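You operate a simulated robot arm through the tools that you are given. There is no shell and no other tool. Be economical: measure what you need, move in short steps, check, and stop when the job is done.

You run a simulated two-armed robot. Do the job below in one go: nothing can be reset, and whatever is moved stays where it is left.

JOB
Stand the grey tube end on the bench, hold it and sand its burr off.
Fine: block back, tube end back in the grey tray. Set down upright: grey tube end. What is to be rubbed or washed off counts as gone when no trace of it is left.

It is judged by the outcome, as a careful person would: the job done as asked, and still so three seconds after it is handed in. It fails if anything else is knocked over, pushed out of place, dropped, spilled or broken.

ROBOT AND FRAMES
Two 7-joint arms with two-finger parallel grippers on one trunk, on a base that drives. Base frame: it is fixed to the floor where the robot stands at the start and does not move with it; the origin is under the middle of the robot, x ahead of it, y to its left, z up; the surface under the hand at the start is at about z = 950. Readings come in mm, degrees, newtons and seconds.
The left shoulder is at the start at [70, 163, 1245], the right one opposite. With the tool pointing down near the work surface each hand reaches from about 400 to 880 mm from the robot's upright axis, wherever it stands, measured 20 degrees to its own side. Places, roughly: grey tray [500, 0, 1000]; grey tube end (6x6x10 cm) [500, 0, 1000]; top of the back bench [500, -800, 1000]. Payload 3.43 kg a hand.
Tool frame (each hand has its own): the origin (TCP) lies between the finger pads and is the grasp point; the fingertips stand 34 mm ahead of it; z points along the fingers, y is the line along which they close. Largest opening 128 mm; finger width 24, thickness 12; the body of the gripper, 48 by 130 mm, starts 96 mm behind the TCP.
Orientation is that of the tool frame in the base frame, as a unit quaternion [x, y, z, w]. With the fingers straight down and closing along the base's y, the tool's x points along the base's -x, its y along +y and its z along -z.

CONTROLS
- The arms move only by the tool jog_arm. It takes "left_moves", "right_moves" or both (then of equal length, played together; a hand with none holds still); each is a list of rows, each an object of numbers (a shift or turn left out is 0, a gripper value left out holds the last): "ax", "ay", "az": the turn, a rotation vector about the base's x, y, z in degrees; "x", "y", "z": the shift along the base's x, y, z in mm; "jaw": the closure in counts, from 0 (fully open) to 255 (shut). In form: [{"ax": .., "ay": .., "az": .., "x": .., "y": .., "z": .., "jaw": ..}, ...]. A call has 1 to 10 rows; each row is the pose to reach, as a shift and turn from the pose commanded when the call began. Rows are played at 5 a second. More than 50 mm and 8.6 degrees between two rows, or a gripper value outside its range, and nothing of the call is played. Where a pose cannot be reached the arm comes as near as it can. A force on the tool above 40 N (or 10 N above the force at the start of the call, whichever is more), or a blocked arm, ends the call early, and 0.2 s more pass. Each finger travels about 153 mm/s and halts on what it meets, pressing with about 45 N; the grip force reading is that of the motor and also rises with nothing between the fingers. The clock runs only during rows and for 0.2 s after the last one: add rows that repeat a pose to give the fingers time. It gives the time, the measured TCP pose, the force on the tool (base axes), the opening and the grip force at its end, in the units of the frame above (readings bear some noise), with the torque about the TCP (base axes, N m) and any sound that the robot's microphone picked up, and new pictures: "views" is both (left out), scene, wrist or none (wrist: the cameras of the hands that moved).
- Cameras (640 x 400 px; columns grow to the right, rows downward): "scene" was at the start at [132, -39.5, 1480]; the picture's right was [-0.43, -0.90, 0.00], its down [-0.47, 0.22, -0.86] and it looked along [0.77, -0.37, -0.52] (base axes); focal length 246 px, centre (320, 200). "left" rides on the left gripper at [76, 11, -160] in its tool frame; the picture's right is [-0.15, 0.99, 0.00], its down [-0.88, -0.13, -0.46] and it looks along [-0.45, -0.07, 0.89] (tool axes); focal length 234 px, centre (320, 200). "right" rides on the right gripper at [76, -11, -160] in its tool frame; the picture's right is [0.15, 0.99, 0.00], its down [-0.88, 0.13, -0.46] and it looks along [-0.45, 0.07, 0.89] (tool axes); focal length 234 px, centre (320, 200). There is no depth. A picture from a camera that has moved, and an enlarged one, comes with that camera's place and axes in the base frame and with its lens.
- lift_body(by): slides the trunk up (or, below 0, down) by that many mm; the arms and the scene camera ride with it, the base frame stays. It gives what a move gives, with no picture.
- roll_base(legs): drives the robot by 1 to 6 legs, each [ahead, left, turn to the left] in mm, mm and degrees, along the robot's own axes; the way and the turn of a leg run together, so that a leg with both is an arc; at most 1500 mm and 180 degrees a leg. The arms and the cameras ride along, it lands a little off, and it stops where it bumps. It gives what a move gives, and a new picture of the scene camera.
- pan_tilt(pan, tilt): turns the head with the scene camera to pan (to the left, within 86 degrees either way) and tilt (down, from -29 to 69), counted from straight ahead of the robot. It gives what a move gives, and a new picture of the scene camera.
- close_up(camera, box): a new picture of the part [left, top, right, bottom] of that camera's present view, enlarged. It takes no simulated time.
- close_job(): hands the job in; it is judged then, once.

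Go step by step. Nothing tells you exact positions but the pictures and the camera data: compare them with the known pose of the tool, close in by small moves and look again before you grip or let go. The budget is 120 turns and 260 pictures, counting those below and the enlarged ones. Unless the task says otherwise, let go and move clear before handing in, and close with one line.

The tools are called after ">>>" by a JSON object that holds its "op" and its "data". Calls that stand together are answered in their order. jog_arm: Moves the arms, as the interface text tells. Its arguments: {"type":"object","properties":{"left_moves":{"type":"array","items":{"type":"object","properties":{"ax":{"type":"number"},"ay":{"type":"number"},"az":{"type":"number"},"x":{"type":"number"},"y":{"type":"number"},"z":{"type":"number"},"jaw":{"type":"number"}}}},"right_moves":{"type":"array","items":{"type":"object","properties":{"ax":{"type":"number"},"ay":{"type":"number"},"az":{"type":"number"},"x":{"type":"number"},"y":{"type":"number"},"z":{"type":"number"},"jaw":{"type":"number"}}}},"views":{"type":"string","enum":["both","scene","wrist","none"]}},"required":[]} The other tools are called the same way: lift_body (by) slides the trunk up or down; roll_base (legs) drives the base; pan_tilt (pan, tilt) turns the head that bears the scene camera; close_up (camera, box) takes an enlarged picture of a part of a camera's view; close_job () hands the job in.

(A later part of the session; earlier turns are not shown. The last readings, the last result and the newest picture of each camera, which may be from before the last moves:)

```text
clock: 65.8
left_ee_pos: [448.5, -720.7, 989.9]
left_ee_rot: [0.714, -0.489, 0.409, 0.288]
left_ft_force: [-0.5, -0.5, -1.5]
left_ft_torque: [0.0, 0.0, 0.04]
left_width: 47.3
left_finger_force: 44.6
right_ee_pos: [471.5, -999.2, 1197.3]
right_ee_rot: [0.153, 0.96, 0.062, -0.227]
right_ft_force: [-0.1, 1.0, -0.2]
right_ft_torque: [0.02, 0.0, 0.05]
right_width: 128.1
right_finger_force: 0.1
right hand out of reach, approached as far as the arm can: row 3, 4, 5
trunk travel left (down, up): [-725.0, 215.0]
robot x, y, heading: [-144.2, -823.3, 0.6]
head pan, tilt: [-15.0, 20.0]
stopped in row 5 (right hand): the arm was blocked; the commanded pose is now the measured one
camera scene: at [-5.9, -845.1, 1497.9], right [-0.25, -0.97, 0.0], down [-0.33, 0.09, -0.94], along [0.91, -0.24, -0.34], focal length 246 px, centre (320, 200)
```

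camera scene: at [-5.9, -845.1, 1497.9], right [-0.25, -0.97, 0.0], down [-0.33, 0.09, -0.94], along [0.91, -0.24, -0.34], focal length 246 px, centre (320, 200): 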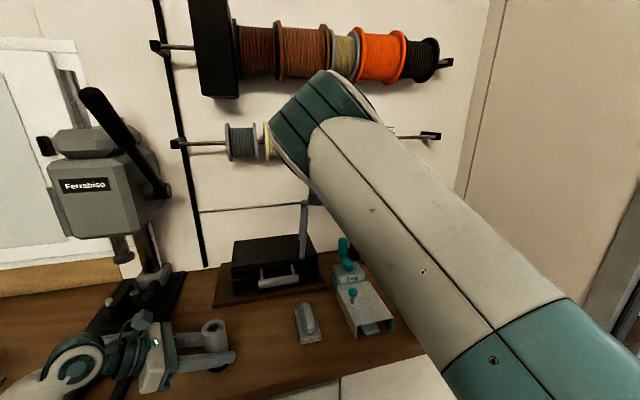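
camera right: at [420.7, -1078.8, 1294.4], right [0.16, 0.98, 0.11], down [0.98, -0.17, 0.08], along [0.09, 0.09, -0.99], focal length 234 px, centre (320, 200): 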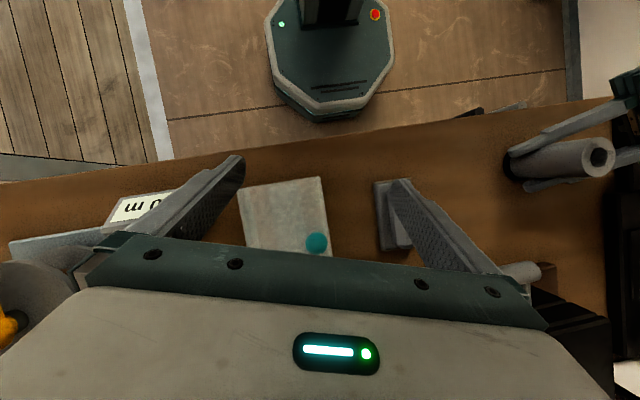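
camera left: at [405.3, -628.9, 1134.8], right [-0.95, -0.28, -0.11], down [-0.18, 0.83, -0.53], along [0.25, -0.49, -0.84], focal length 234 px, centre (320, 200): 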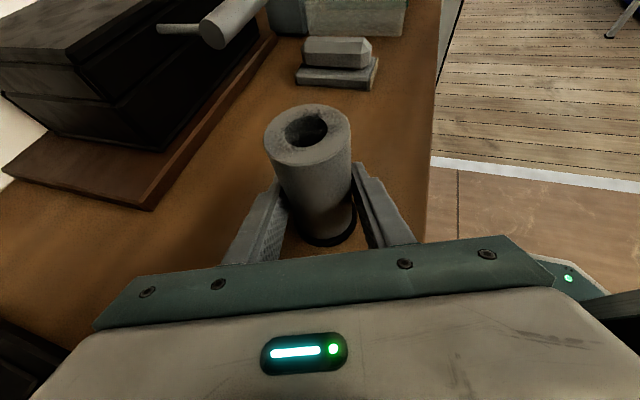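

The right arm can't reach far enough inward. I'll release the tube (it stands by itself), lift clear, and turn the base to the left so block and tube sit on the right arm's side.

>>> {"op": "jog_arm", "data": {"left_moves": [{"jaw": 170}, {"jaw": 120}, {"jaw": 0}, {"jaw": 0}, {"z": 20}, {"z": 60}, {"z": 105}, {"z": 150}, {"x": -5, "y": 15, "z": 190}, {"x": -15, "y": 40, "z": 220}], "views": "wrist"}}

>>> {"op": "jog_arm", "data": {"right_moves": [{"z": 40}, {"z": 80}, {"y": -40, "z": 100}, {"x": -15, "y": -85, "z": 110}, {"x": -30, "y": -130, "z": 110}, {"x": -45, "y": -175, "z": 110}, {"x": -60, "y": -220, "z": 110}], "views": "scene"}}

```text
clock: 68.0
left_ee_pos: [430.8, -678.6, 1210.0]
left_ee_rot: [0.713, -0.491, 0.41, 0.289]
left_ft_force: [0.1, 0.1, -0.2]
left_ft_torque: [0.0, -0.04, 0.01]
left_width: 127.9
left_finger_force: 0.1
right_ee_pos: [470.6, -997.9, 1198.2]
right_ee_rot: [0.153, 0.96, 0.061, -0.226]
right_ft_force: [-0.5, -0.5, -0.2]
right_ft_torque: [0.01, -0.02, 0.0]
right_width: 128.1
right_finger_force: 0.0
trunk travel left (down, up): [-725.0, 215.0]
robot x, y, heading: [-149.3, -821.0, 0.4]
head pan, tilt: [-15.0, 20.0]
camera left: at [388.1, -586.8, 1355.4], right [-0.95, -0.28, -0.12], down [-0.18, 0.82, -0.54], along [0.25, -0.49, -0.84], focal length 234 px, centre (320, 200)
```

left: 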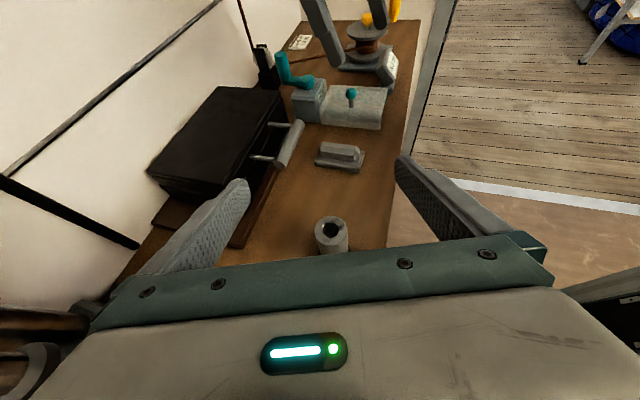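

```text
clock: 69.7
left_ee_pos: [432.6, -682.1, 1209.1]
left_ee_rot: [0.715, -0.49, 0.409, 0.287]
left_ft_force: [0.1, 0.4, 0.3]
left_ft_torque: [0.04, 0.02, 0.03]
left_width: 128.2
left_finger_force: 0.0
right_ee_pos: [409.9, -1222.4, 1307.4]
right_ee_rot: [0.151, 0.96, 0.061, -0.227]
right_ft_force: [-0.1, -0.5, -0.6]
right_ft_torque: [0.03, -0.06, -0.02]
right_width: 128.1
right_finger_force: 0.0
trunk travel left (down, up): [-725.0, 215.0]
robot x, y, heading: [-146.3, -819.6, 0.6]
head pan, tilt: [-15.0, 20.0]
camera scene: at [-6.3, -847.4, 1497.9], right [-0.25, -0.97, 0.0], down [-0.33, 0.09, -0.94], along [0.91, -0.24, -0.34], focal length 246 px, centre (320, 200)
```

scene: 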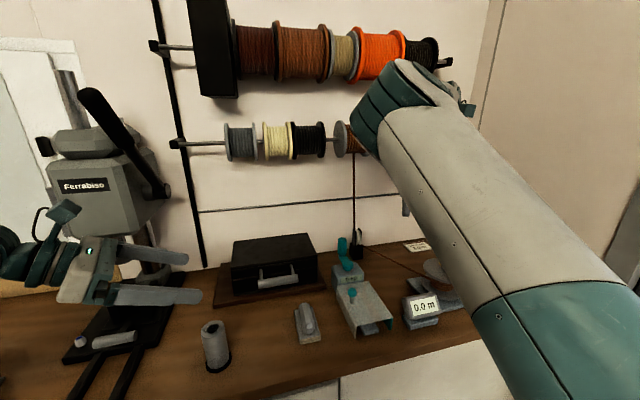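

Elbow stays up, tube is standing. Now shift left 70 mm and turn the base 30° left.

>>> {"op": "roll_base", "data": {"legs": [[0, 70, 0], [0, 0, 30]]}}

>>> {"op": "pan_tilt", "data": {"pan": -30, "tilt": 40}}

```text
clock: 72.2
left_ee_pos: [279.0, -334.7, 1209.1]
left_ee_rot: [0.818, -0.285, 0.47, 0.17]
left_ft_force: [0.4, -0.4, 0.0]
left_ft_torque: [-0.03, -0.04, -0.01]
left_width: 128.0
left_finger_force: 0.1
right_ee_pos: [534.5, -810.7, 1307.6]
right_ee_rot: [-0.108, 0.966, -0.003, -0.234]
right_ft_force: [0.1, -0.4, 0.3]
right_ft_torque: [-0.04, -0.01, -0.01]
right_width: 127.9
right_finger_force: 0.1
trunk travel left (down, up): [-725.0, 215.0]
robot x, y, heading: [-146.3, -751.3, 30.7]
head pan, tilt: [-15.0, 20.0]
camera scene: at [-14.4, -700.9, 1497.9], right [0.28, -0.96, 0.0], down [-0.33, -0.09, -0.94], along [0.9, 0.26, -0.34], focal length 246 px, centre (320, 200)
```

scene: 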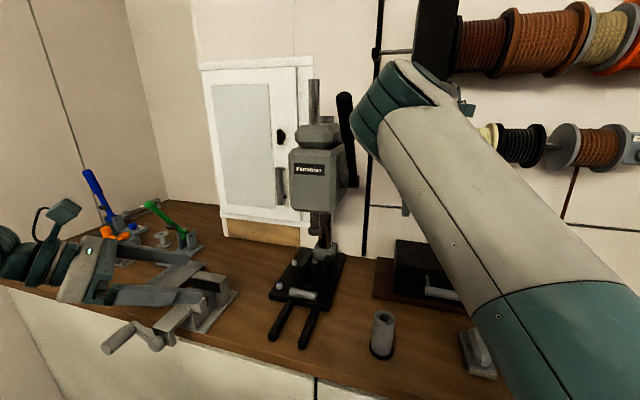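

```text
clock: 73.0
left_ee_pos: [279.3, -335.7, 1209.6]
left_ee_rot: [0.818, -0.285, 0.47, 0.171]
left_ft_force: [-0.4, 0.0, -0.1]
left_ft_torque: [-0.04, -0.01, 0.01]
left_width: 128.1
left_finger_force: 0.0
right_ee_pos: [534.2, -811.0, 1307.1]
right_ee_rot: [-0.106, 0.966, -0.001, -0.235]
right_ft_force: [0.0, 0.0, 1.2]
right_ft_torque: [-0.03, -0.05, -0.03]
right_width: 127.8
right_finger_force: 0.0
trunk travel left (down, up): [-725.0, 215.0]
robot x, y, heading: [-146.1, -751.9, 31.1]
head pan, tilt: [-30.0, 40.0]
camera scene: at [-18.9, -724.8, 1466.6], right [0.02, -1.0, 0.0], down [-0.64, -0.01, -0.77], along [0.77, 0.01, -0.64], focal length 246 px, centre (320, 200)
```

scene: 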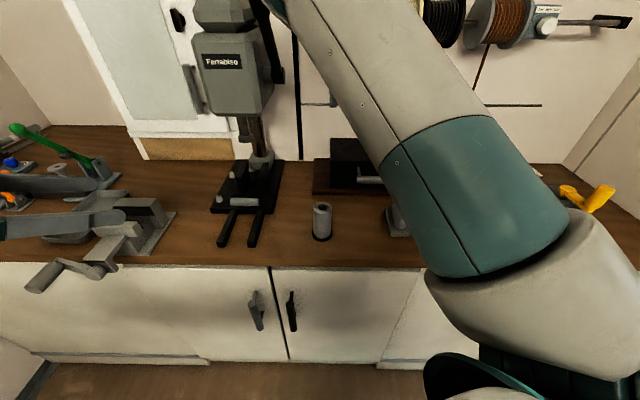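

Base is at (-146, -751), heading 31°. Now straightening the right hand to vertical while moving it toward the block.

>>> {"op": "jog_arm", "data": {"right_moves": [{"ay": -6.8, "az": -3, "x": -5, "y": -30}, {"ay": -13.6, "az": -6, "x": -15, "y": -60}, {"ay": -20.4, "az": -9, "x": -25, "y": -90}, {"ay": -27.3, "az": -11, "x": -43, "y": -124}, {"ay": -27.3, "az": -8.5, "x": -43, "y": -124, "z": -40}]}}

```text
clock: 74.2
left_ee_pos: [282.1, -334.5, 1208.5]
left_ee_rot: [0.818, -0.284, 0.47, 0.171]
left_ft_force: [0.5, 0.3, -0.6]
left_ft_torque: [0.0, 0.0, -0.03]
left_width: 128.2
left_finger_force: 0.1
right_ee_pos: [494.4, -932.7, 1265.6]
right_ee_rot: [-0.033, 0.999, -0.011, 0.001]
right_ft_force: [0.8, 0.7, 0.5]
right_ft_torque: [-0.02, 0.06, -0.04]
right_width: 128.3
right_finger_force: 0.1
trunk travel left (down, up): [-725.0, 215.0]
robot x, y, heading: [-144.2, -753.2, 30.7]
head pan, tilt: [-30.0, 40.0]
camera scene: at [-15.6, -723.7, 1466.2], right [0.02, -1.0, 0.0], down [-0.64, -0.01, -0.76], along [0.76, 0.01, -0.64], focal length 246 px, centre (320, 200)
camera right: at [419.6, -945.4, 1426.2], right [-0.21, 0.98, -0.02], down [0.87, 0.2, 0.45], along [0.45, 0.08, -0.89], focal length 234 px, centre (320, 200)
```

scene: 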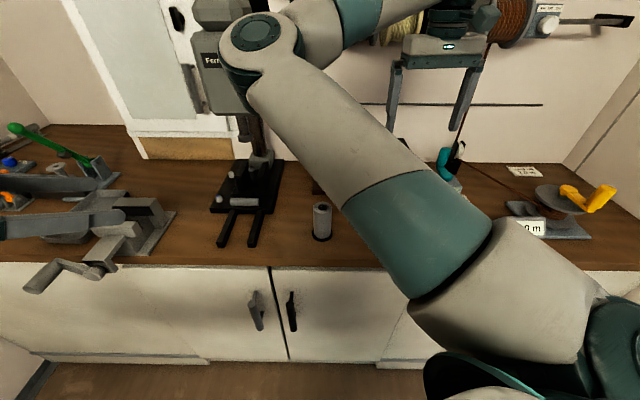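
right: 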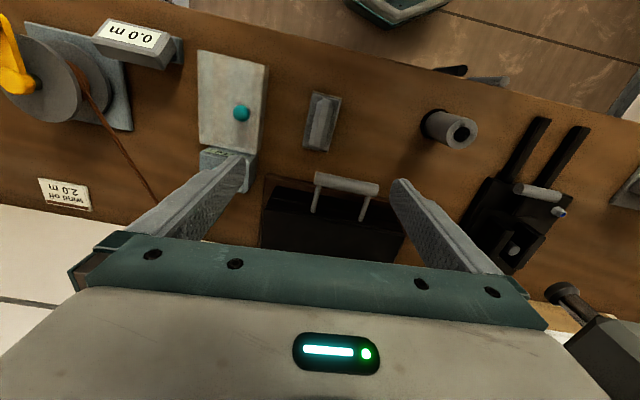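

The block, tube and surroundings are unchanged. The right elbow swings inward when the tool is exactly vertical, so I'll keep a ~27° tilt about the closing axis (still a flat grip on the block's handle).

>>> {"op": "jog_arm", "data": {"right_moves": [{"ay": 7, "z": 0}, {"ay": 14, "z": 0}, {"ay": 21, "z": 0}, {"ay": 27, "z": 0}, {"ay": 27, "z": 0}]}}

```text
clock: 75.4
left_ee_pos: [279.9, -335.2, 1209.7]
left_ee_rot: [0.818, -0.285, 0.47, 0.171]
left_ft_force: [0.0, -0.5, 0.2]
left_ft_torque: [0.0, 0.01, 0.0]
left_width: 127.9
left_finger_force: 0.0
right_ee_pos: [491.9, -934.0, 1268.6]
right_ee_rot: [-0.033, 0.972, -0.002, -0.234]
right_ft_force: [0.7, 0.4, 1.0]
right_ft_torque: [-0.02, -0.02, -0.02]
right_width: 128.3
right_finger_force: 0.1
trunk travel left (down, up): [-725.0, 215.0]
robot x, y, heading: [-144.1, -749.5, 31.1]
head pan, tilt: [-30.0, 40.0]
camera scene: at [-19.1, -724.5, 1466.5], right [0.02, -1.0, 0.0], down [-0.64, -0.01, -0.77], along [0.77, 0.01, -0.64], focal length 246 px, centre (320, 200)
camera right: at [497.4, -946.4, 1444.8], right [-0.2, 0.98, 0.08], down [0.98, 0.2, 0.01], along [-0.01, 0.08, -1.0], focal length 234 px, centre (320, 200)
```

scene: 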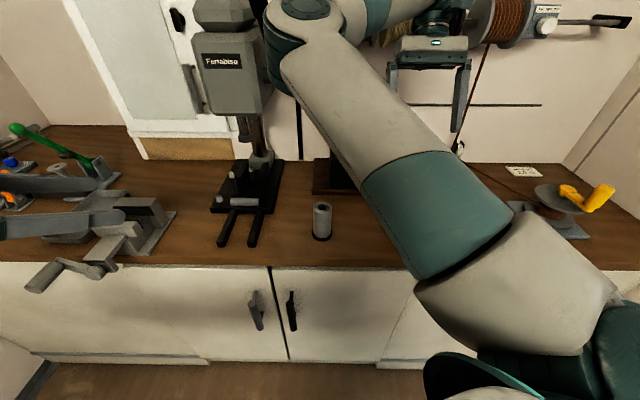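
right: 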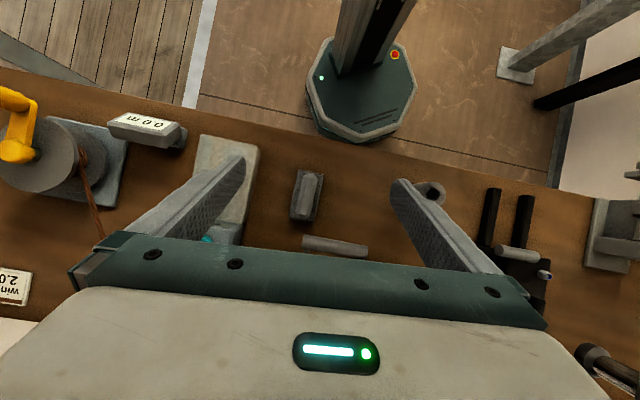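

>>> {"op": "close_up", "data": {"camera": "right", "box": [250, 150, 370, 225]}}

>>> {"op": "jog_arm", "data": {"right_moves": [{"x": -2, "y": -3, "z": -45}, {"x": -2, "y": -3, "z": -90}, {"x": -2, "y": -3, "z": -135}, {"x": -2, "y": -3, "z": -180}]}}

>>> {"op": "close_up", "data": {"camera": "right", "box": [220, 130, 420, 255]}}

```text
5.33 times, centred on (310, 188) of right
camera zoom: at [497.4, -946.4, 1444.8], right [-0.2, 0.98, 0.08], down [0.98, 0.2, 0.01], along [-0.01, 0.08, -1.0], focal length 1249 px, centre (373, 267)
```

zoom: 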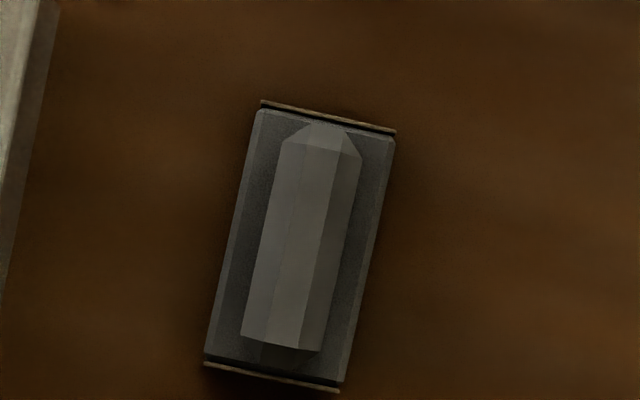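

```text
clock: 76.4
left_ee_pos: [280.9, -335.4, 1208.2]
left_ee_rot: [0.818, -0.285, 0.47, 0.171]
left_ft_force: [-0.7, -0.4, 0.4]
left_ft_torque: [-0.03, 0.01, 0.03]
left_width: 127.7
left_finger_force: 0.0
right_ee_pos: [492.3, -936.7, 1085.7]
right_ee_rot: [-0.035, 0.972, -0.002, -0.233]
right_ft_force: [0.4, -0.7, 0.3]
right_ft_torque: [-0.02, 0.04, -0.01]
right_width: 128.1
right_finger_force: 0.0
trunk travel left (down, up): [-725.0, 215.0]
robot x, y, heading: [-147.0, -754.6, 31.0]
head pan, tilt: [-30.0, 40.0]
camera scene: at [-17.2, -724.8, 1466.4], right [0.02, -1.0, 0.0], down [-0.64, -0.01, -0.77], along [0.77, 0.01, -0.64], focal length 246 px, centre (320, 200)
camera right: at [497.7, -949.3, 1262.7], right [-0.2, 0.98, 0.08], down [0.98, 0.2, 0.01], along [-0.01, 0.08, -1.0], focal length 234 px, centre (320, 200)
```

scene: 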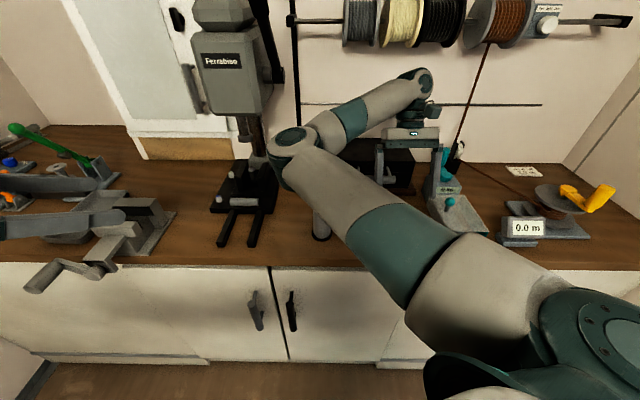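
right: 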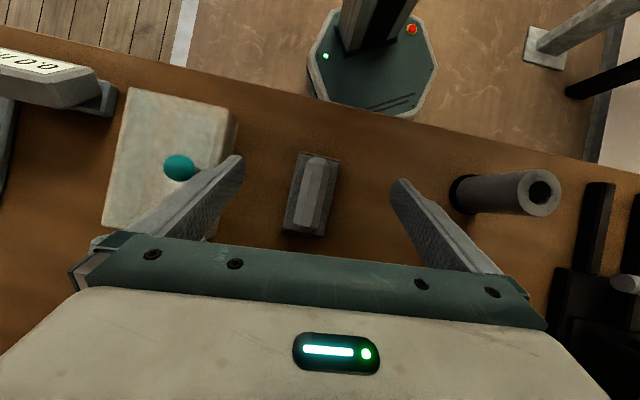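

```text
3.20 times, centred on (320, 192) of right
camera zoom: at [497.7, -949.3, 1262.7], right [-0.2, 0.98, 0.08], down [0.98, 0.2, 0.01], along [-0.01, 0.08, -1.0], focal length 749 px, centre (320, 224)
```

zoom: 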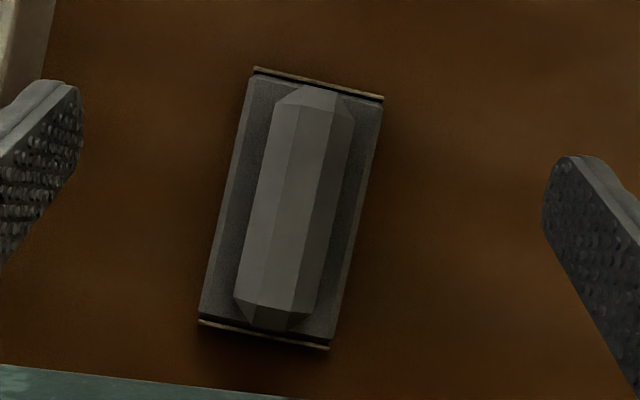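

Block handle centre is at (490, -938), aligned with the base x-axis. Aligning yaw and descending near the handle.

>>> {"op": "jog_arm", "data": {"right_moves": [{"az": -4, "x": -2, "y": -1, "z": -30}, {"az": -4, "x": -2, "y": -1, "z": -55}, {"az": -4, "x": -2, "y": -1, "z": -68}, {"az": -4, "x": -2, "y": -1, "z": -70, "jaw": 100}], "views": "wrist"}}

>>> {"op": "close_up", "data": {"camera": "right", "box": [200, 120, 440, 270]}}

```text
clock: 77.4
left_ee_pos: [279.8, -335.6, 1209.0]
left_ee_rot: [0.818, -0.284, 0.47, 0.17]
left_ft_force: [0.6, -0.5, 0.4]
left_ft_torque: [-0.01, 0.02, -0.02]
left_width: 128.2
left_finger_force: 0.1
right_ee_pos: [487.9, -937.3, 1015.4]
right_ee_rot: [0.0, 0.973, 0.006, -0.232]
right_ft_force: [0.3, -0.7, 0.3]
right_ft_torque: [0.01, 0.0, 0.04]
right_width: 77.8
right_finger_force: 0.0
trunk travel left (down, up): [-725.0, 215.0]
robot x, y, heading: [-144.7, -755.5, 30.8]
head pan, tilt: [-30.0, 40.0]
camera right: at [492.2, -951.4, 1193.2], right [-0.13, 0.99, 0.08], down [0.99, 0.13, 0.01], along [0.0, 0.08, -1.0], focal length 234 px, centre (320, 200)
```

right: 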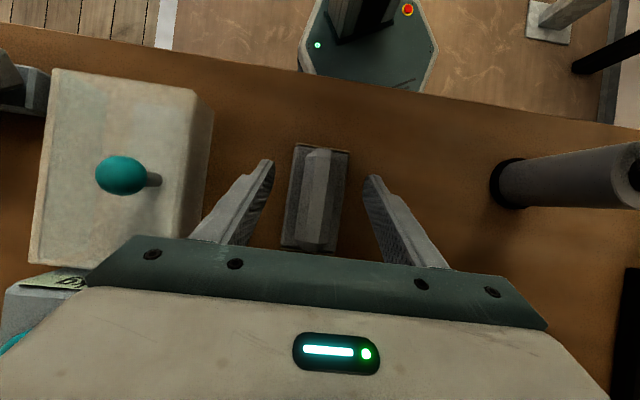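

```text
2.67 times, centred on (320, 195) of right
camera zoom: at [492.2, -951.4, 1193.2], right [-0.13, 0.99, 0.08], down [0.99, 0.13, 0.01], along [0.0, 0.08, -1.0], focal length 624 px, centre (320, 213)
```

zoom: 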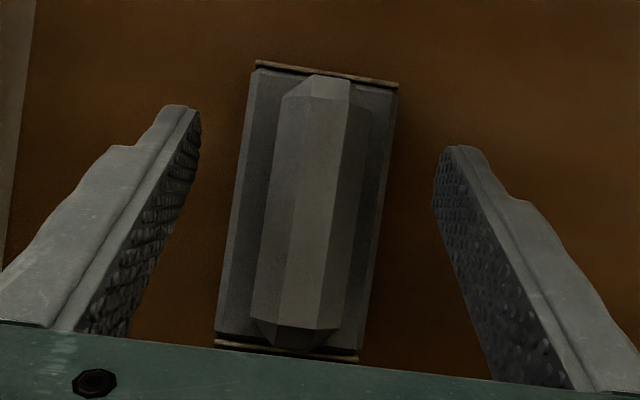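

>>> {"op": "jog_arm", "data": {"right_moves": [{"x": 8, "y": -1, "z": -4}, {"x": 8, "y": -1, "z": -8}, {"x": 8, "y": -1, "z": -11}], "views": "none"}}

```text
clock: 78.2
left_ee_pos: [279.6, -334.7, 1210.0]
left_ee_rot: [0.818, -0.284, 0.471, 0.17]
left_ft_force: [0.2, -0.3, 0.2]
left_ft_torque: [-0.04, 0.0, -0.02]
left_width: 128.3
left_finger_force: 0.1
right_ee_pos: [494.9, -939.3, 1006.1]
right_ee_rot: [0.0, 0.972, 0.006, -0.233]
right_ft_force: [-0.2, -0.2, 1.2]
right_ft_torque: [0.03, 0.03, -0.01]
right_width: 77.9
right_finger_force: 0.2
trunk travel left (down, up): [-725.0, 215.0]
robot x, y, heading: [-148.3, -749.6, 31.2]
head pan, tilt: [-30.0, 40.0]
```

>>> {"op": "jog_arm", "data": {"right_moves": [{"z": -3}, {"z": -6}, {"z": -9}, {"z": -11}], "views": "wrist"}}

>>> {"op": "close_up", "data": {"camera": "right", "box": [200, 120, 440, 270]}}

```text
clock: 79.2
left_ee_pos: [279.8, -335.7, 1208.8]
left_ee_rot: [0.818, -0.284, 0.47, 0.171]
left_ft_force: [-1.2, -0.2, -0.6]
left_ft_torque: [0.02, 0.02, 0.01]
left_width: 128.0
left_finger_force: 0.0
right_ee_pos: [496.0, -939.0, 994.9]
right_ee_rot: [-0.001, 0.973, 0.006, -0.233]
right_ft_force: [0.2, 0.0, -0.3]
right_ft_torque: [0.01, -0.01, -0.04]
right_width: 77.7
right_finger_force: 0.0
trunk travel left (down, up): [-725.0, 215.0]
robot x, y, heading: [-147.9, -748.8, 30.8]
head pan, tilt: [-30.0, 40.0]
camera right: at [500.6, -951.9, 1172.6], right [-0.13, 0.99, 0.08], down [0.99, 0.13, 0.01], along [0.0, 0.08, -1.0], focal length 234 px, centre (320, 200)
```

right: 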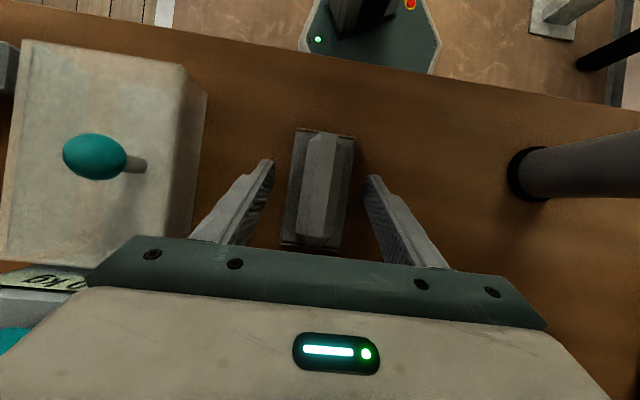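

```text
2.67 times, centred on (320, 195) of right
camera zoom: at [500.6, -951.9, 1172.6], right [-0.13, 0.99, 0.08], down [0.99, 0.13, 0.01], along [0.0, 0.08, -1.0], focal length 624 px, centre (320, 213)
```

zoom: 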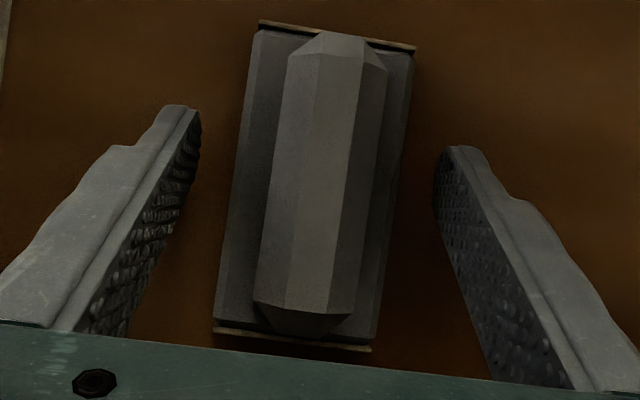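

Fingers are beside the base plate here; I'll raise to handle height and close on the handle.

>>> {"op": "jog_arm", "data": {"right_moves": [{"x": -3, "z": 7}, {"x": -3, "z": 13}, {"x": -3, "z": 13, "jaw": 150}, {"x": -3, "z": 13, "jaw": 180}, {"x": -3, "z": 13, "jaw": 255}, {"x": -3, "z": 13}, {"x": -3, "z": 13}], "views": "wrist"}}

>>> {"op": "close_up", "data": {"camera": "right", "box": [200, 120, 440, 270]}}

```text
clock: 80.8
left_ee_pos: [279.6, -334.5, 1209.9]
left_ee_rot: [0.818, -0.284, 0.471, 0.169]
left_ft_force: [-0.4, -0.1, 0.6]
left_ft_torque: [0.01, -0.03, -0.02]
left_width: 128.2
left_finger_force: 0.0
right_ee_pos: [492.4, -939.3, 1008.9]
right_ee_rot: [0.0, 0.973, 0.006, -0.232]
right_ft_force: [0.8, 1.1, 0.9]
right_ft_torque: [0.01, 0.07, -0.07]
right_width: 29.5
right_finger_force: 44.8
trunk travel left (down, up): [-725.0, 215.0]
robot x, y, heading: [-142.5, -751.6, 31.0]
head pan, tilt: [-30.0, 40.0]
camera right: at [497.5, -952.1, 1185.6], right [-0.13, 0.99, 0.08], down [0.99, 0.13, 0.01], along [0.0, 0.08, -1.0], focal length 234 px, centre (320, 200)
```

right: 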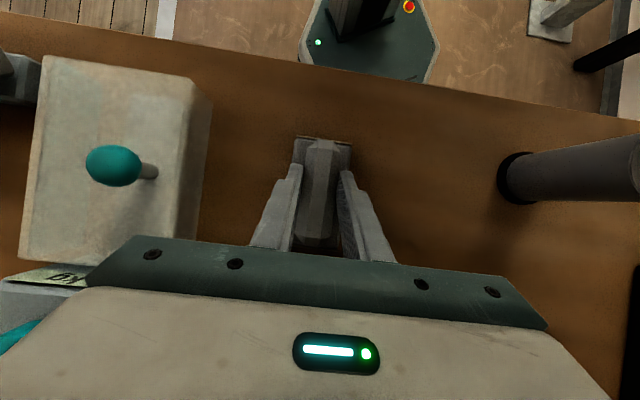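

```text
2.67 times, centred on (320, 195) of right
camera zoom: at [497.5, -952.1, 1185.6], right [-0.13, 0.99, 0.08], down [0.99, 0.13, 0.01], along [0.0, 0.08, -1.0], focal length 624 px, centre (320, 213)
```

zoom: 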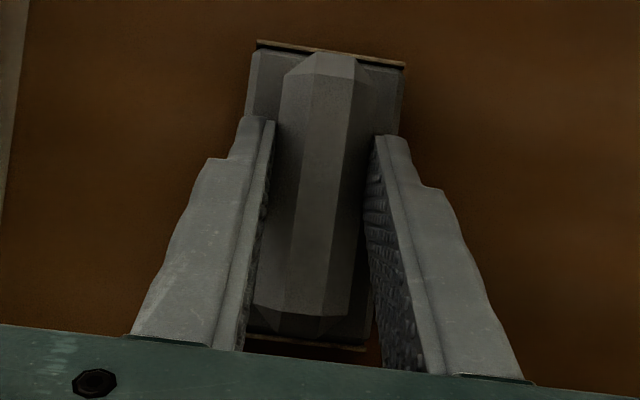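

Handle gripped (29.5 mm). Lifting the block straight up and checking it.

>>> {"op": "jog_arm", "data": {"right_moves": [{"z": 20}, {"z": 60}, {"z": 105}, {"z": 150}, {"z": 190}]}}

```text
clock: 82.0
left_ee_pos: [279.2, -336.3, 1209.2]
left_ee_rot: [0.817, -0.285, 0.471, 0.171]
left_ft_force: [-0.1, 0.1, 0.6]
left_ft_torque: [-0.01, 0.03, -0.01]
left_width: 128.1
left_finger_force: 0.1
right_ee_pos: [491.8, -941.0, 1198.7]
right_ee_rot: [0.0, 0.973, 0.005, -0.233]
right_ft_force: [-0.2, 0.3, -2.3]
right_ft_torque: [-0.01, -0.05, 0.0]
right_width: 29.1
right_finger_force: 44.9
trunk travel left (down, up): [-725.0, 215.0]
robot x, y, heading: [-146.0, -752.0, 31.2]
head pan, tilt: [-30.0, 40.0]
camera scene: at [-20.3, -725.1, 1466.6], right [0.02, -1.0, 0.0], down [-0.64, -0.01, -0.77], along [0.77, 0.01, -0.64], focal length 246 px, centre (320, 200)
camera right: at [496.2, -954.6, 1375.1], right [-0.13, 0.99, 0.08], down [0.99, 0.13, 0.01], along [0.0, 0.08, -1.0], focal length 234 px, centre (320, 200)
```

scene: 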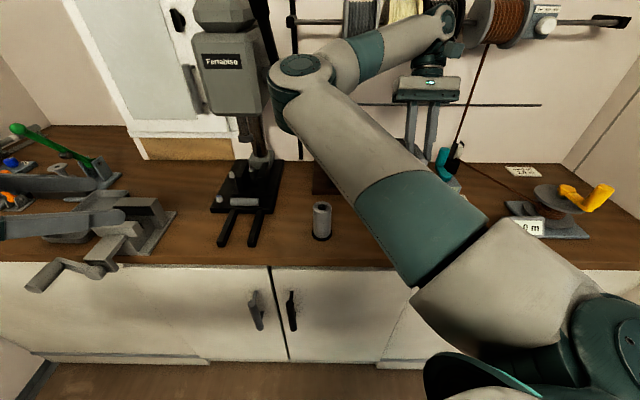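
right: 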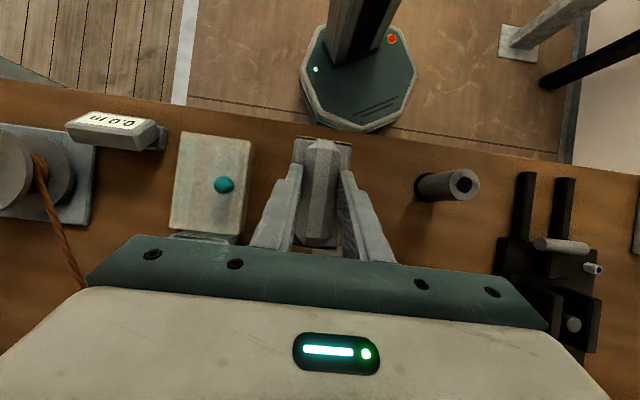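

Block is held. Raising it a bit more, then bringing the left hand (flattened to 15° tilt) to the tube from the front-left.

>>> {"op": "jog_arm", "data": {"left_moves": [{"ax": -4.75, "ay": -5.8, "y": -45, "x": 10}, {"ax": -9.5, "ay": -11.6, "y": -90, "x": 20}, {"ax": -9.5, "ay": -11.6, "y": -135, "x": 30, "z": -20}, {"ax": -9.5, "ay": -11.6, "y": -175, "x": 40, "z": -45}, {"ax": -9.5, "ay": -11.6, "y": -215, "x": 50, "z": -70}, {"ax": -9.5, "ay": -11.6, "y": -250, "x": 55, "z": -100}], "right_moves": [{"z": 15}, {"z": 30}, {"z": 45}, {"z": 60}, {"z": 60}, {"z": 60}]}}

```text
refused: row 3 steps farther than a row can; nothing moved
```

>>> {"op": "jog_arm", "data": {"left_moves": [{"ax": -4.75, "ay": -5.8, "y": -40, "x": 10}, {"ax": -9.5, "ay": -11.6, "y": -80, "x": 20}, {"ax": -9.5, "ay": -11.6, "y": -120, "x": 30, "z": -20}, {"ax": -9.5, "ay": -11.6, "y": -160, "x": 40, "z": -45}, {"ax": -9.5, "ay": -11.6, "y": -200, "x": 50, "z": -70}, {"ax": -9.5, "ay": -11.6, "y": -235, "x": 55, "z": -100}], "right_moves": [{"z": 15}, {"z": 30}, {"z": 45}, {"z": 60}, {"z": 60}, {"z": 60}]}}

```text
clock: 83.4
left_ee_pos: [333.6, -572.1, 1109.4]
left_ee_rot: [0.749, -0.261, 0.572, 0.207]
left_ft_force: [-0.2, 0.7, 0.3]
left_ft_torque: [-0.01, 0.02, -0.03]
left_width: 128.2
left_finger_force: 0.1
right_ee_pos: [494.3, -940.7, 1258.1]
right_ee_rot: [0.0, 0.973, 0.007, -0.233]
right_ft_force: [-0.4, 0.0, -2.4]
right_ft_torque: [-0.03, 0.0, -0.01]
right_width: 29.0
right_finger_force: 45.1
trunk travel left (down, up): [-725.0, 215.0]
robot x, y, heading: [-146.4, -749.7, 31.0]
head pan, tilt: [-30.0, 40.0]
camera scene: at [-18.5, -726.2, 1466.6], right [0.02, -1.0, 0.0], down [-0.64, -0.01, -0.77], along [0.77, 0.01, -0.64], focal length 246 px, centre (320, 200)
camera right: at [498.6, -954.3, 1434.8], right [-0.13, 0.99, 0.08], down [0.99, 0.13, 0.01], along [0.0, 0.08, -1.0], focal length 234 px, centre (320, 200)
camera left: at [226.4, -494.3, 1224.4], right [-0.65, -0.75, -0.13], down [-0.44, 0.51, -0.73], along [0.61, -0.42, -0.67], focal length 234 px, centre (320, 200)
```

scene: 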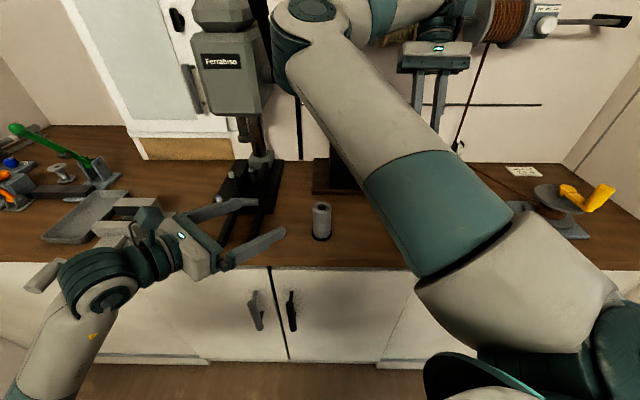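
right: 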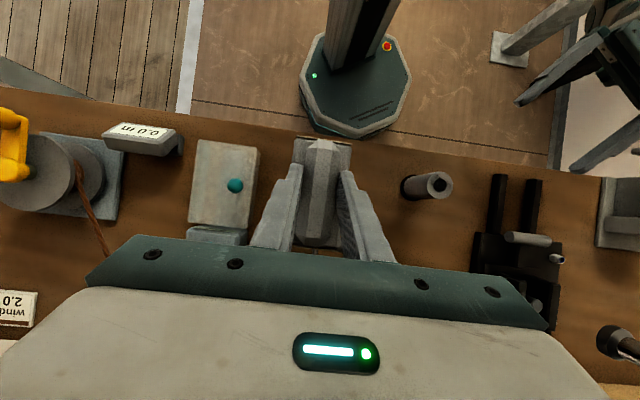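
left: 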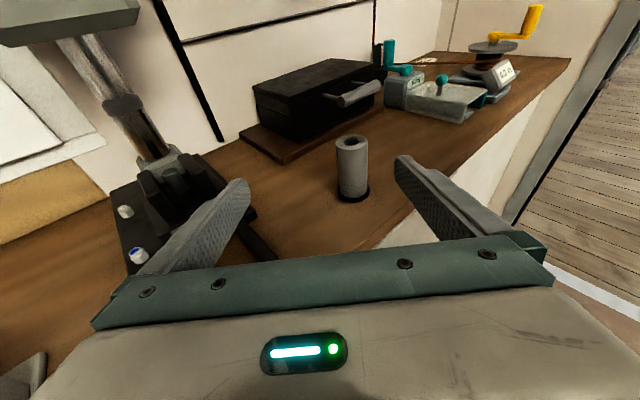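

Good approach. Moving above the tube, then straight down with the tube between the fingers.

>>> {"op": "jog_arm", "data": {"left_moves": [{"x": 29, "y": -37, "z": -10}, {"x": 58, "y": -74, "z": -14}, {"x": 87, "y": -111, "z": -14}, {"x": 115, "y": -149, "z": -14}, {"x": 115, "y": -149, "z": -14}], "views": "wrist"}}

```text
clock: 84.6
left_ee_pos: [450.3, -717.5, 1096.5]
left_ee_rot: [0.749, -0.261, 0.573, 0.209]
left_ft_force: [-1.4, 0.7, -0.7]
left_ft_torque: [-0.02, 0.0, 0.0]
left_width: 128.3
left_finger_force: 0.0
right_ee_pos: [493.9, -938.2, 1259.1]
right_ee_rot: [0.0, 0.972, 0.006, -0.234]
right_ft_force: [-0.7, 0.6, -1.5]
right_ft_torque: [-0.01, -0.02, 0.01]
right_width: 29.4
right_finger_force: 44.5
trunk travel left (down, up): [-725.0, 215.0]
robot x, y, heading: [-145.6, -749.5, 31.0]
head pan, tilt: [-30.0, 40.0]
camera left: at [341.4, -638.9, 1211.2], right [-0.65, -0.75, -0.13], down [-0.44, 0.51, -0.74], along [0.62, -0.42, -0.67], focal length 234 px, centre (320, 200)
```

left: 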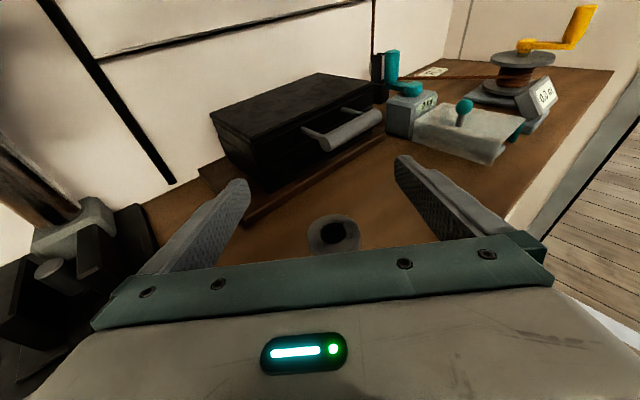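

>>> {"op": "jog_arm", "data": {"left_moves": [{"x": -1, "y": -3, "z": -40}, {"x": -1, "y": -3, "z": -80}, {"x": -1, "y": -3, "z": -105}, {"x": -1, "y": -3, "z": -112, "jaw": 80}, {"x": -1, "y": -3, "z": -112, "jaw": 120}, {"x": -1, "y": -3, "z": -112, "jaw": 150}, {"x": -1, "y": -3, "z": -112, "jaw": 255}, {"x": -1, "y": -3, "z": -112}]}}

>>> {"op": "close_up", "data": {"camera": "left", "box": [220, 80, 420, 205]}}

```text
clock: 86.4
left_ee_pos: [448.2, -721.7, 984.2]
left_ee_rot: [0.75, -0.26, 0.573, 0.207]
left_ft_force: [0.1, 1.1, 2.2]
left_ft_torque: [0.09, -0.1, 0.01]
left_width: 47.5
left_finger_force: 44.5
right_ee_pos: [494.3, -940.0, 1257.9]
right_ee_rot: [0.0, 0.972, 0.005, -0.233]
right_ft_force: [-0.6, 0.0, -1.9]
right_ft_torque: [0.0, -0.04, -0.05]
right_width: 29.2
right_finger_force: 45.1
trunk travel left (down, up): [-725.0, 215.0]
robot x, y, heading: [-145.1, -753.1, 31.1]
head pan, tilt: [-30.0, 40.0]
camera scene: at [-18.8, -725.0, 1466.5], right [0.02, -1.0, 0.0], down [-0.64, -0.01, -0.77], along [0.77, 0.01, -0.64], focal length 246 px, centre (320, 200)
camera left: at [339.4, -642.7, 1097.7], right [-0.65, -0.75, -0.13], down [-0.44, 0.51, -0.73], along [0.61, -0.42, -0.67], focal length 234 px, centre (320, 200)
```

scene: 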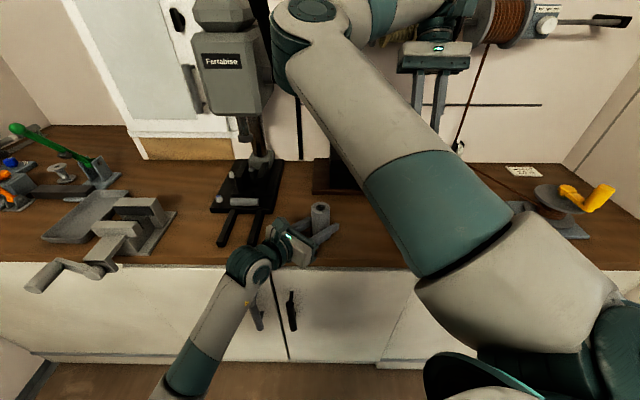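
left: 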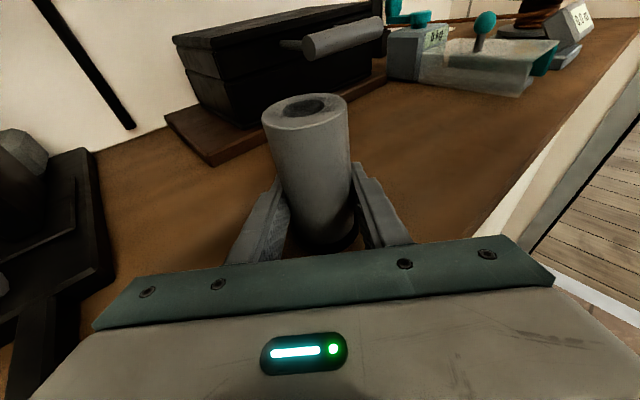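

```text
3.20 times, centred on (320, 142) of left
camera zoom: at [339.4, -642.7, 1097.7], right [-0.65, -0.75, -0.13], down [-0.44, 0.51, -0.73], along [0.61, -0.42, -0.67], focal length 749 px, centre (320, 384)
```

zoom: 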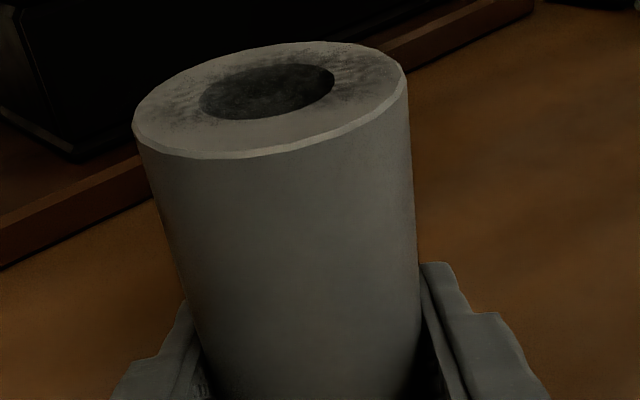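

The tube is held low, the top is free. Bringing the block over the tube at height.

>>> {"op": "jog_arm", "data": {"right_moves": [{"x": -9, "y": 44}, {"x": -18, "y": 88}, {"x": -27, "y": 132}, {"x": -36, "y": 176}, {"x": -43, "y": 218}]}}

```text
clock: 87.8
left_ee_pos: [449.1, -722.0, 984.1]
left_ee_rot: [0.748, -0.261, 0.573, 0.209]
left_ft_force: [0.7, 0.8, -0.5]
left_ft_torque: [-0.03, -0.01, 0.0]
left_width: 47.4
left_finger_force: 45.4
right_ee_pos: [456.2, -734.1, 1226.9]
right_ee_rot: [0.019, 0.964, -0.004, -0.264]
right_ft_force: [0.2, -0.2, -1.7]
right_ft_torque: [-0.01, 0.03, 0.0]
right_width: 29.2
right_finger_force: 44.7
trunk travel left (down, up): [-725.0, 215.0]
robot x, y, heading: [-142.0, -752.8, 30.9]
head pan, tilt: [-30.0, 40.0]
stopped in row 5 (right hand): the arm was blocked; the commanded pose is now the measured one
camera scene: at [-18.5, -724.3, 1466.4], right [0.02, -1.0, 0.0], down [-0.64, -0.01, -0.77], along [0.77, 0.01, -0.64], focal length 246 px, centre (320, 200)
camera right: at [472.9, -742.4, 1403.7], right [-0.09, 0.99, 0.06], down [0.99, 0.09, -0.06], along [-0.07, 0.05, -1.0], focal length 234 px, centre (320, 200)
```

scene: 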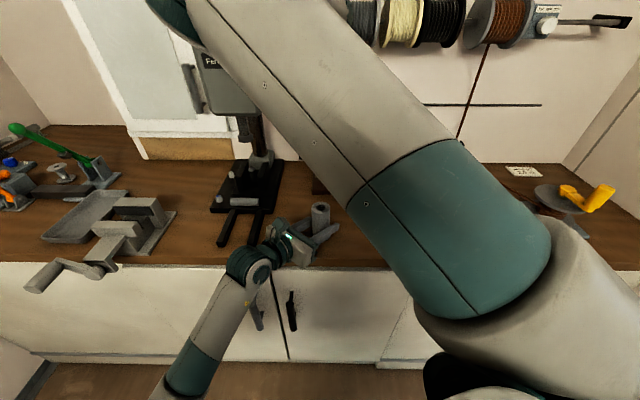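
right: 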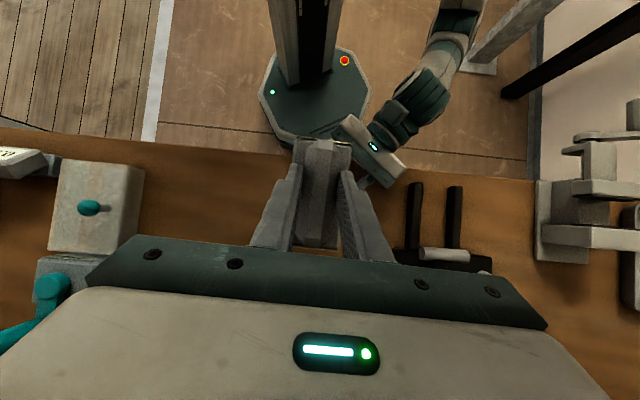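

The hand is nearly over the tube; the arm got crowded with the raised elbow. I'll go lower first and correct the small orientation error.

>>> {"op": "jog_arm", "data": {"right_moves": [{"z": -20}, {"z": -40, "ax": 0.8, "ay": -1.9, "az": 0.9}, {"z": -60, "ax": 1.56, "ay": -3.71, "az": 1.84}, {"z": -75, "ax": 1.56, "ay": -3.71, "az": 1.84}]}}

```text
clock: 88.8
left_ee_pos: [448.3, -721.2, 983.1]
left_ee_rot: [0.749, -0.26, 0.572, 0.208]
left_ft_force: [0.2, 0.6, 0.0]
left_ft_torque: [-0.02, 0.03, 0.02]
left_width: 47.6
left_finger_force: 45.2
right_ee_pos: [457.8, -735.2, 1150.5]
right_ee_rot: [0.002, 0.972, 0.007, -0.236]
right_ft_force: [0.4, -0.7, -1.6]
right_ft_torque: [-0.02, -0.01, 0.01]
right_width: 29.2
right_finger_force: 44.8
trunk travel left (down, up): [-725.0, 215.0]
robot x, y, heading: [-146.1, -749.9, 31.2]
head pan, tilt: [-30.0, 40.0]
camera scene: at [-17.9, -724.4, 1466.4], right [0.02, -1.0, 0.0], down [-0.64, -0.01, -0.77], along [0.77, 0.01, -0.64], focal length 246 px, centre (320, 200)
camera right: at [463.1, -749.2, 1327.1], right [-0.12, 0.99, 0.08], down [0.99, 0.12, 0.0], along [-0.01, 0.08, -1.0], focal length 234 px, centre (320, 200)
```

scene: 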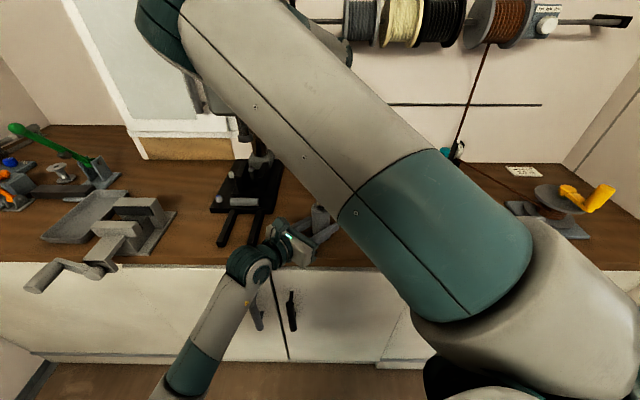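
right: 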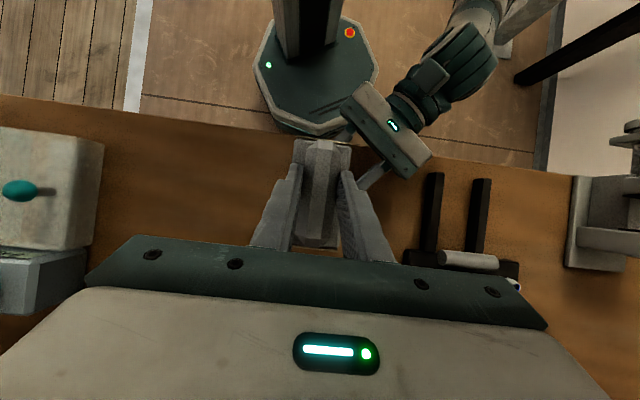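

>>> {"op": "jog_arm", "data": {"right_moves": [{"z": -12, "x": -3, "y": 5}, {"z": -24, "x": -6, "y": 10}, {"z": -34, "x": -7, "y": 13}], "views": "none"}}

>>> {"op": "close_up", "data": {"camera": "left", "box": [160, 0, 480, 200]}}

```text
clock: 89.6
left_ee_pos: [448.6, -722.9, 983.8]
left_ee_rot: [0.749, -0.26, 0.572, 0.208]
left_ft_force: [1.1, -0.7, 0.7]
left_ft_torque: [0.01, 0.0, 0.01]
left_width: 47.1
left_finger_force: 45.0
right_ee_pos: [450.3, -724.3, 1115.2]
right_ee_rot: [0.003, 0.972, 0.006, -0.235]
right_ft_force: [0.4, -0.4, -1.7]
right_ft_torque: [0.03, -0.02, -0.02]
right_width: 29.3
right_finger_force: 45.2
trunk travel left (down, up): [-725.0, 215.0]
robot x, y, heading: [-147.2, -751.3, 30.7]
head pan, tilt: [-30.0, 40.0]
```

```text
2.00 times, centred on (320, 100) of left
camera zoom: at [339.4, -643.5, 1098.1], right [-0.65, -0.75, -0.13], down [-0.44, 0.51, -0.74], along [0.61, -0.42, -0.67], focal length 468 px, centre (320, 400)
```

zoom: 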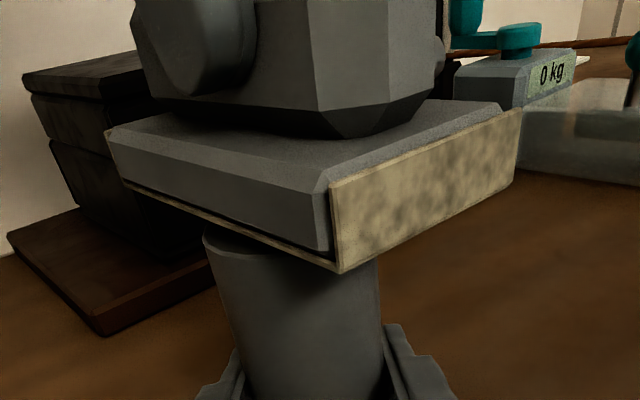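

The block sits just above the tube top. Lowering gently to contact.

>>> {"op": "jog_arm", "data": {"right_moves": [{"z": -2}, {"z": -4}, {"z": -6}, {"z": -7}, {"z": -8}], "views": "none"}}

```text
clock: 90.8
left_ee_pos: [448.0, -722.4, 983.9]
left_ee_rot: [0.749, -0.261, 0.572, 0.209]
left_ft_force: [0.3, -0.9, -0.8]
left_ft_torque: [0.0, -0.01, 0.0]
left_width: 47.5
left_finger_force: 45.1
right_ee_pos: [449.8, -722.2, 1111.0]
right_ee_rot: [0.002, 0.972, 0.008, -0.233]
right_ft_force: [-0.1, 0.1, -1.9]
right_ft_torque: [0.0, -0.01, 0.05]
right_width: 29.5
right_finger_force: 45.1
trunk travel left (down, up): [-725.0, 215.0]
robot x, y, heading: [-147.2, -750.5, 31.0]
head pan, tilt: [-30.0, 40.0]
```

>>> {"op": "jog_arm", "data": {"right_moves": [{"z": -1}, {"z": -2}, {"z": -3}, {"z": -4}, {"z": -5}], "views": "none"}}

```text
clock: 92.0
left_ee_pos: [447.5, -720.7, 982.7]
left_ee_rot: [0.749, -0.262, 0.572, 0.208]
left_ft_force: [11.1, -4.1, -14.0]
left_ft_torque: [0.63, -0.63, 0.02]
left_width: 47.4
left_finger_force: 45.3
right_ee_pos: [448.4, -722.3, 1108.3]
right_ee_rot: [0.003, 0.973, 0.007, -0.232]
right_ft_force: [-2.9, 0.8, 35.2]
right_ft_torque: [-0.52, 0.34, -0.07]
right_width: 29.3
right_finger_force: 45.2
trunk travel left (down, up): [-725.0, 215.0]
robot x, y, heading: [-147.0, -752.8, 30.9]
head pan, tilt: [-30.0, 40.0]
```

Contact at about z 1109. Easing to moderate pressure and making the first rubbing strokes.

>>> {"op": "jog_arm", "data": {"right_moves": [{"z": 2.5}, {"z": 2.5, "x": 12}, {"z": 2.5, "x": 22}, {"z": 2.5, "x": 8}, {"z": 2.5, "x": -8}, {"z": 2.5, "x": -22}, {"z": 2.5, "x": -8}, {"z": 2.5, "x": 8}, {"z": 2.5, "x": 22}, {"z": 2.5}], "views": "none"}}

```text
clock: 93.2
left_ee_pos: [444.9, -725.2, 984.9]
left_ee_rot: [0.747, -0.264, 0.572, 0.211]
left_ft_force: [-3.8, 0.0, 2.5]
left_ft_torque: [0.64, 0.07, 0.08]
left_width: 47.4
left_finger_force: 44.5
right_ee_pos: [447.2, -723.8, 1109.0]
right_ee_rot: [0.006, 0.974, 0.009, -0.228]
right_ft_force: [-0.2, 0.4, 9.2]
right_ft_torque: [-0.12, 0.21, -0.05]
right_width: 29.3
right_finger_force: 45.3
trunk travel left (down, up): [-725.0, 215.0]
robot x, y, heading: [-146.4, -753.0, 30.8]
head pan, tilt: [-30.0, 40.0]
stopped in row 6 (right hand): the force on the tool passed its limit at 50 N (the readings are from after the stop); the commanded pose is now the measured one
```

>>> {"op": "jog_arm", "data": {"right_moves": [{"z": 0.5, "x": 6}, {"z": 0.5, "x": 12}, {"z": 0.5, "x": 4}, {"z": 0.5, "x": -4}, {"z": 0.5, "x": -12}, {"z": 0.5, "x": -4}, {"z": 0.5, "x": 4}, {"z": 0.5, "x": 12}, {"z": 0.5, "x": 4}, {"z": 0.5, "x": 0}], "views": "none"}}

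```text
clock: 94.3
left_ee_pos: [443.1, -726.9, 984.4]
left_ee_rot: [0.747, -0.265, 0.572, 0.211]
left_ft_force: [-2.7, -1.6, 4.1]
left_ft_torque: [0.72, 0.25, 0.07]
left_width: 47.7
left_finger_force: 45.4
right_ee_pos: [446.3, -728.6, 1107.8]
right_ee_rot: [0.013, 0.974, 0.011, -0.226]
right_ft_force: [-0.3, 4.1, 14.9]
right_ft_torque: [0.01, 0.31, -0.1]
right_width: 29.2
right_finger_force: 45.4
trunk travel left (down, up): [-725.0, 215.0]
robot x, y, heading: [-150.3, -753.0, 31.2]
head pan, tilt: [-30.0, 40.0]
stopped in row 5 (right hand): the force on the tool passed its limit at 46 N (the readings are from after the stop); the commanded pose is now the measured one
```

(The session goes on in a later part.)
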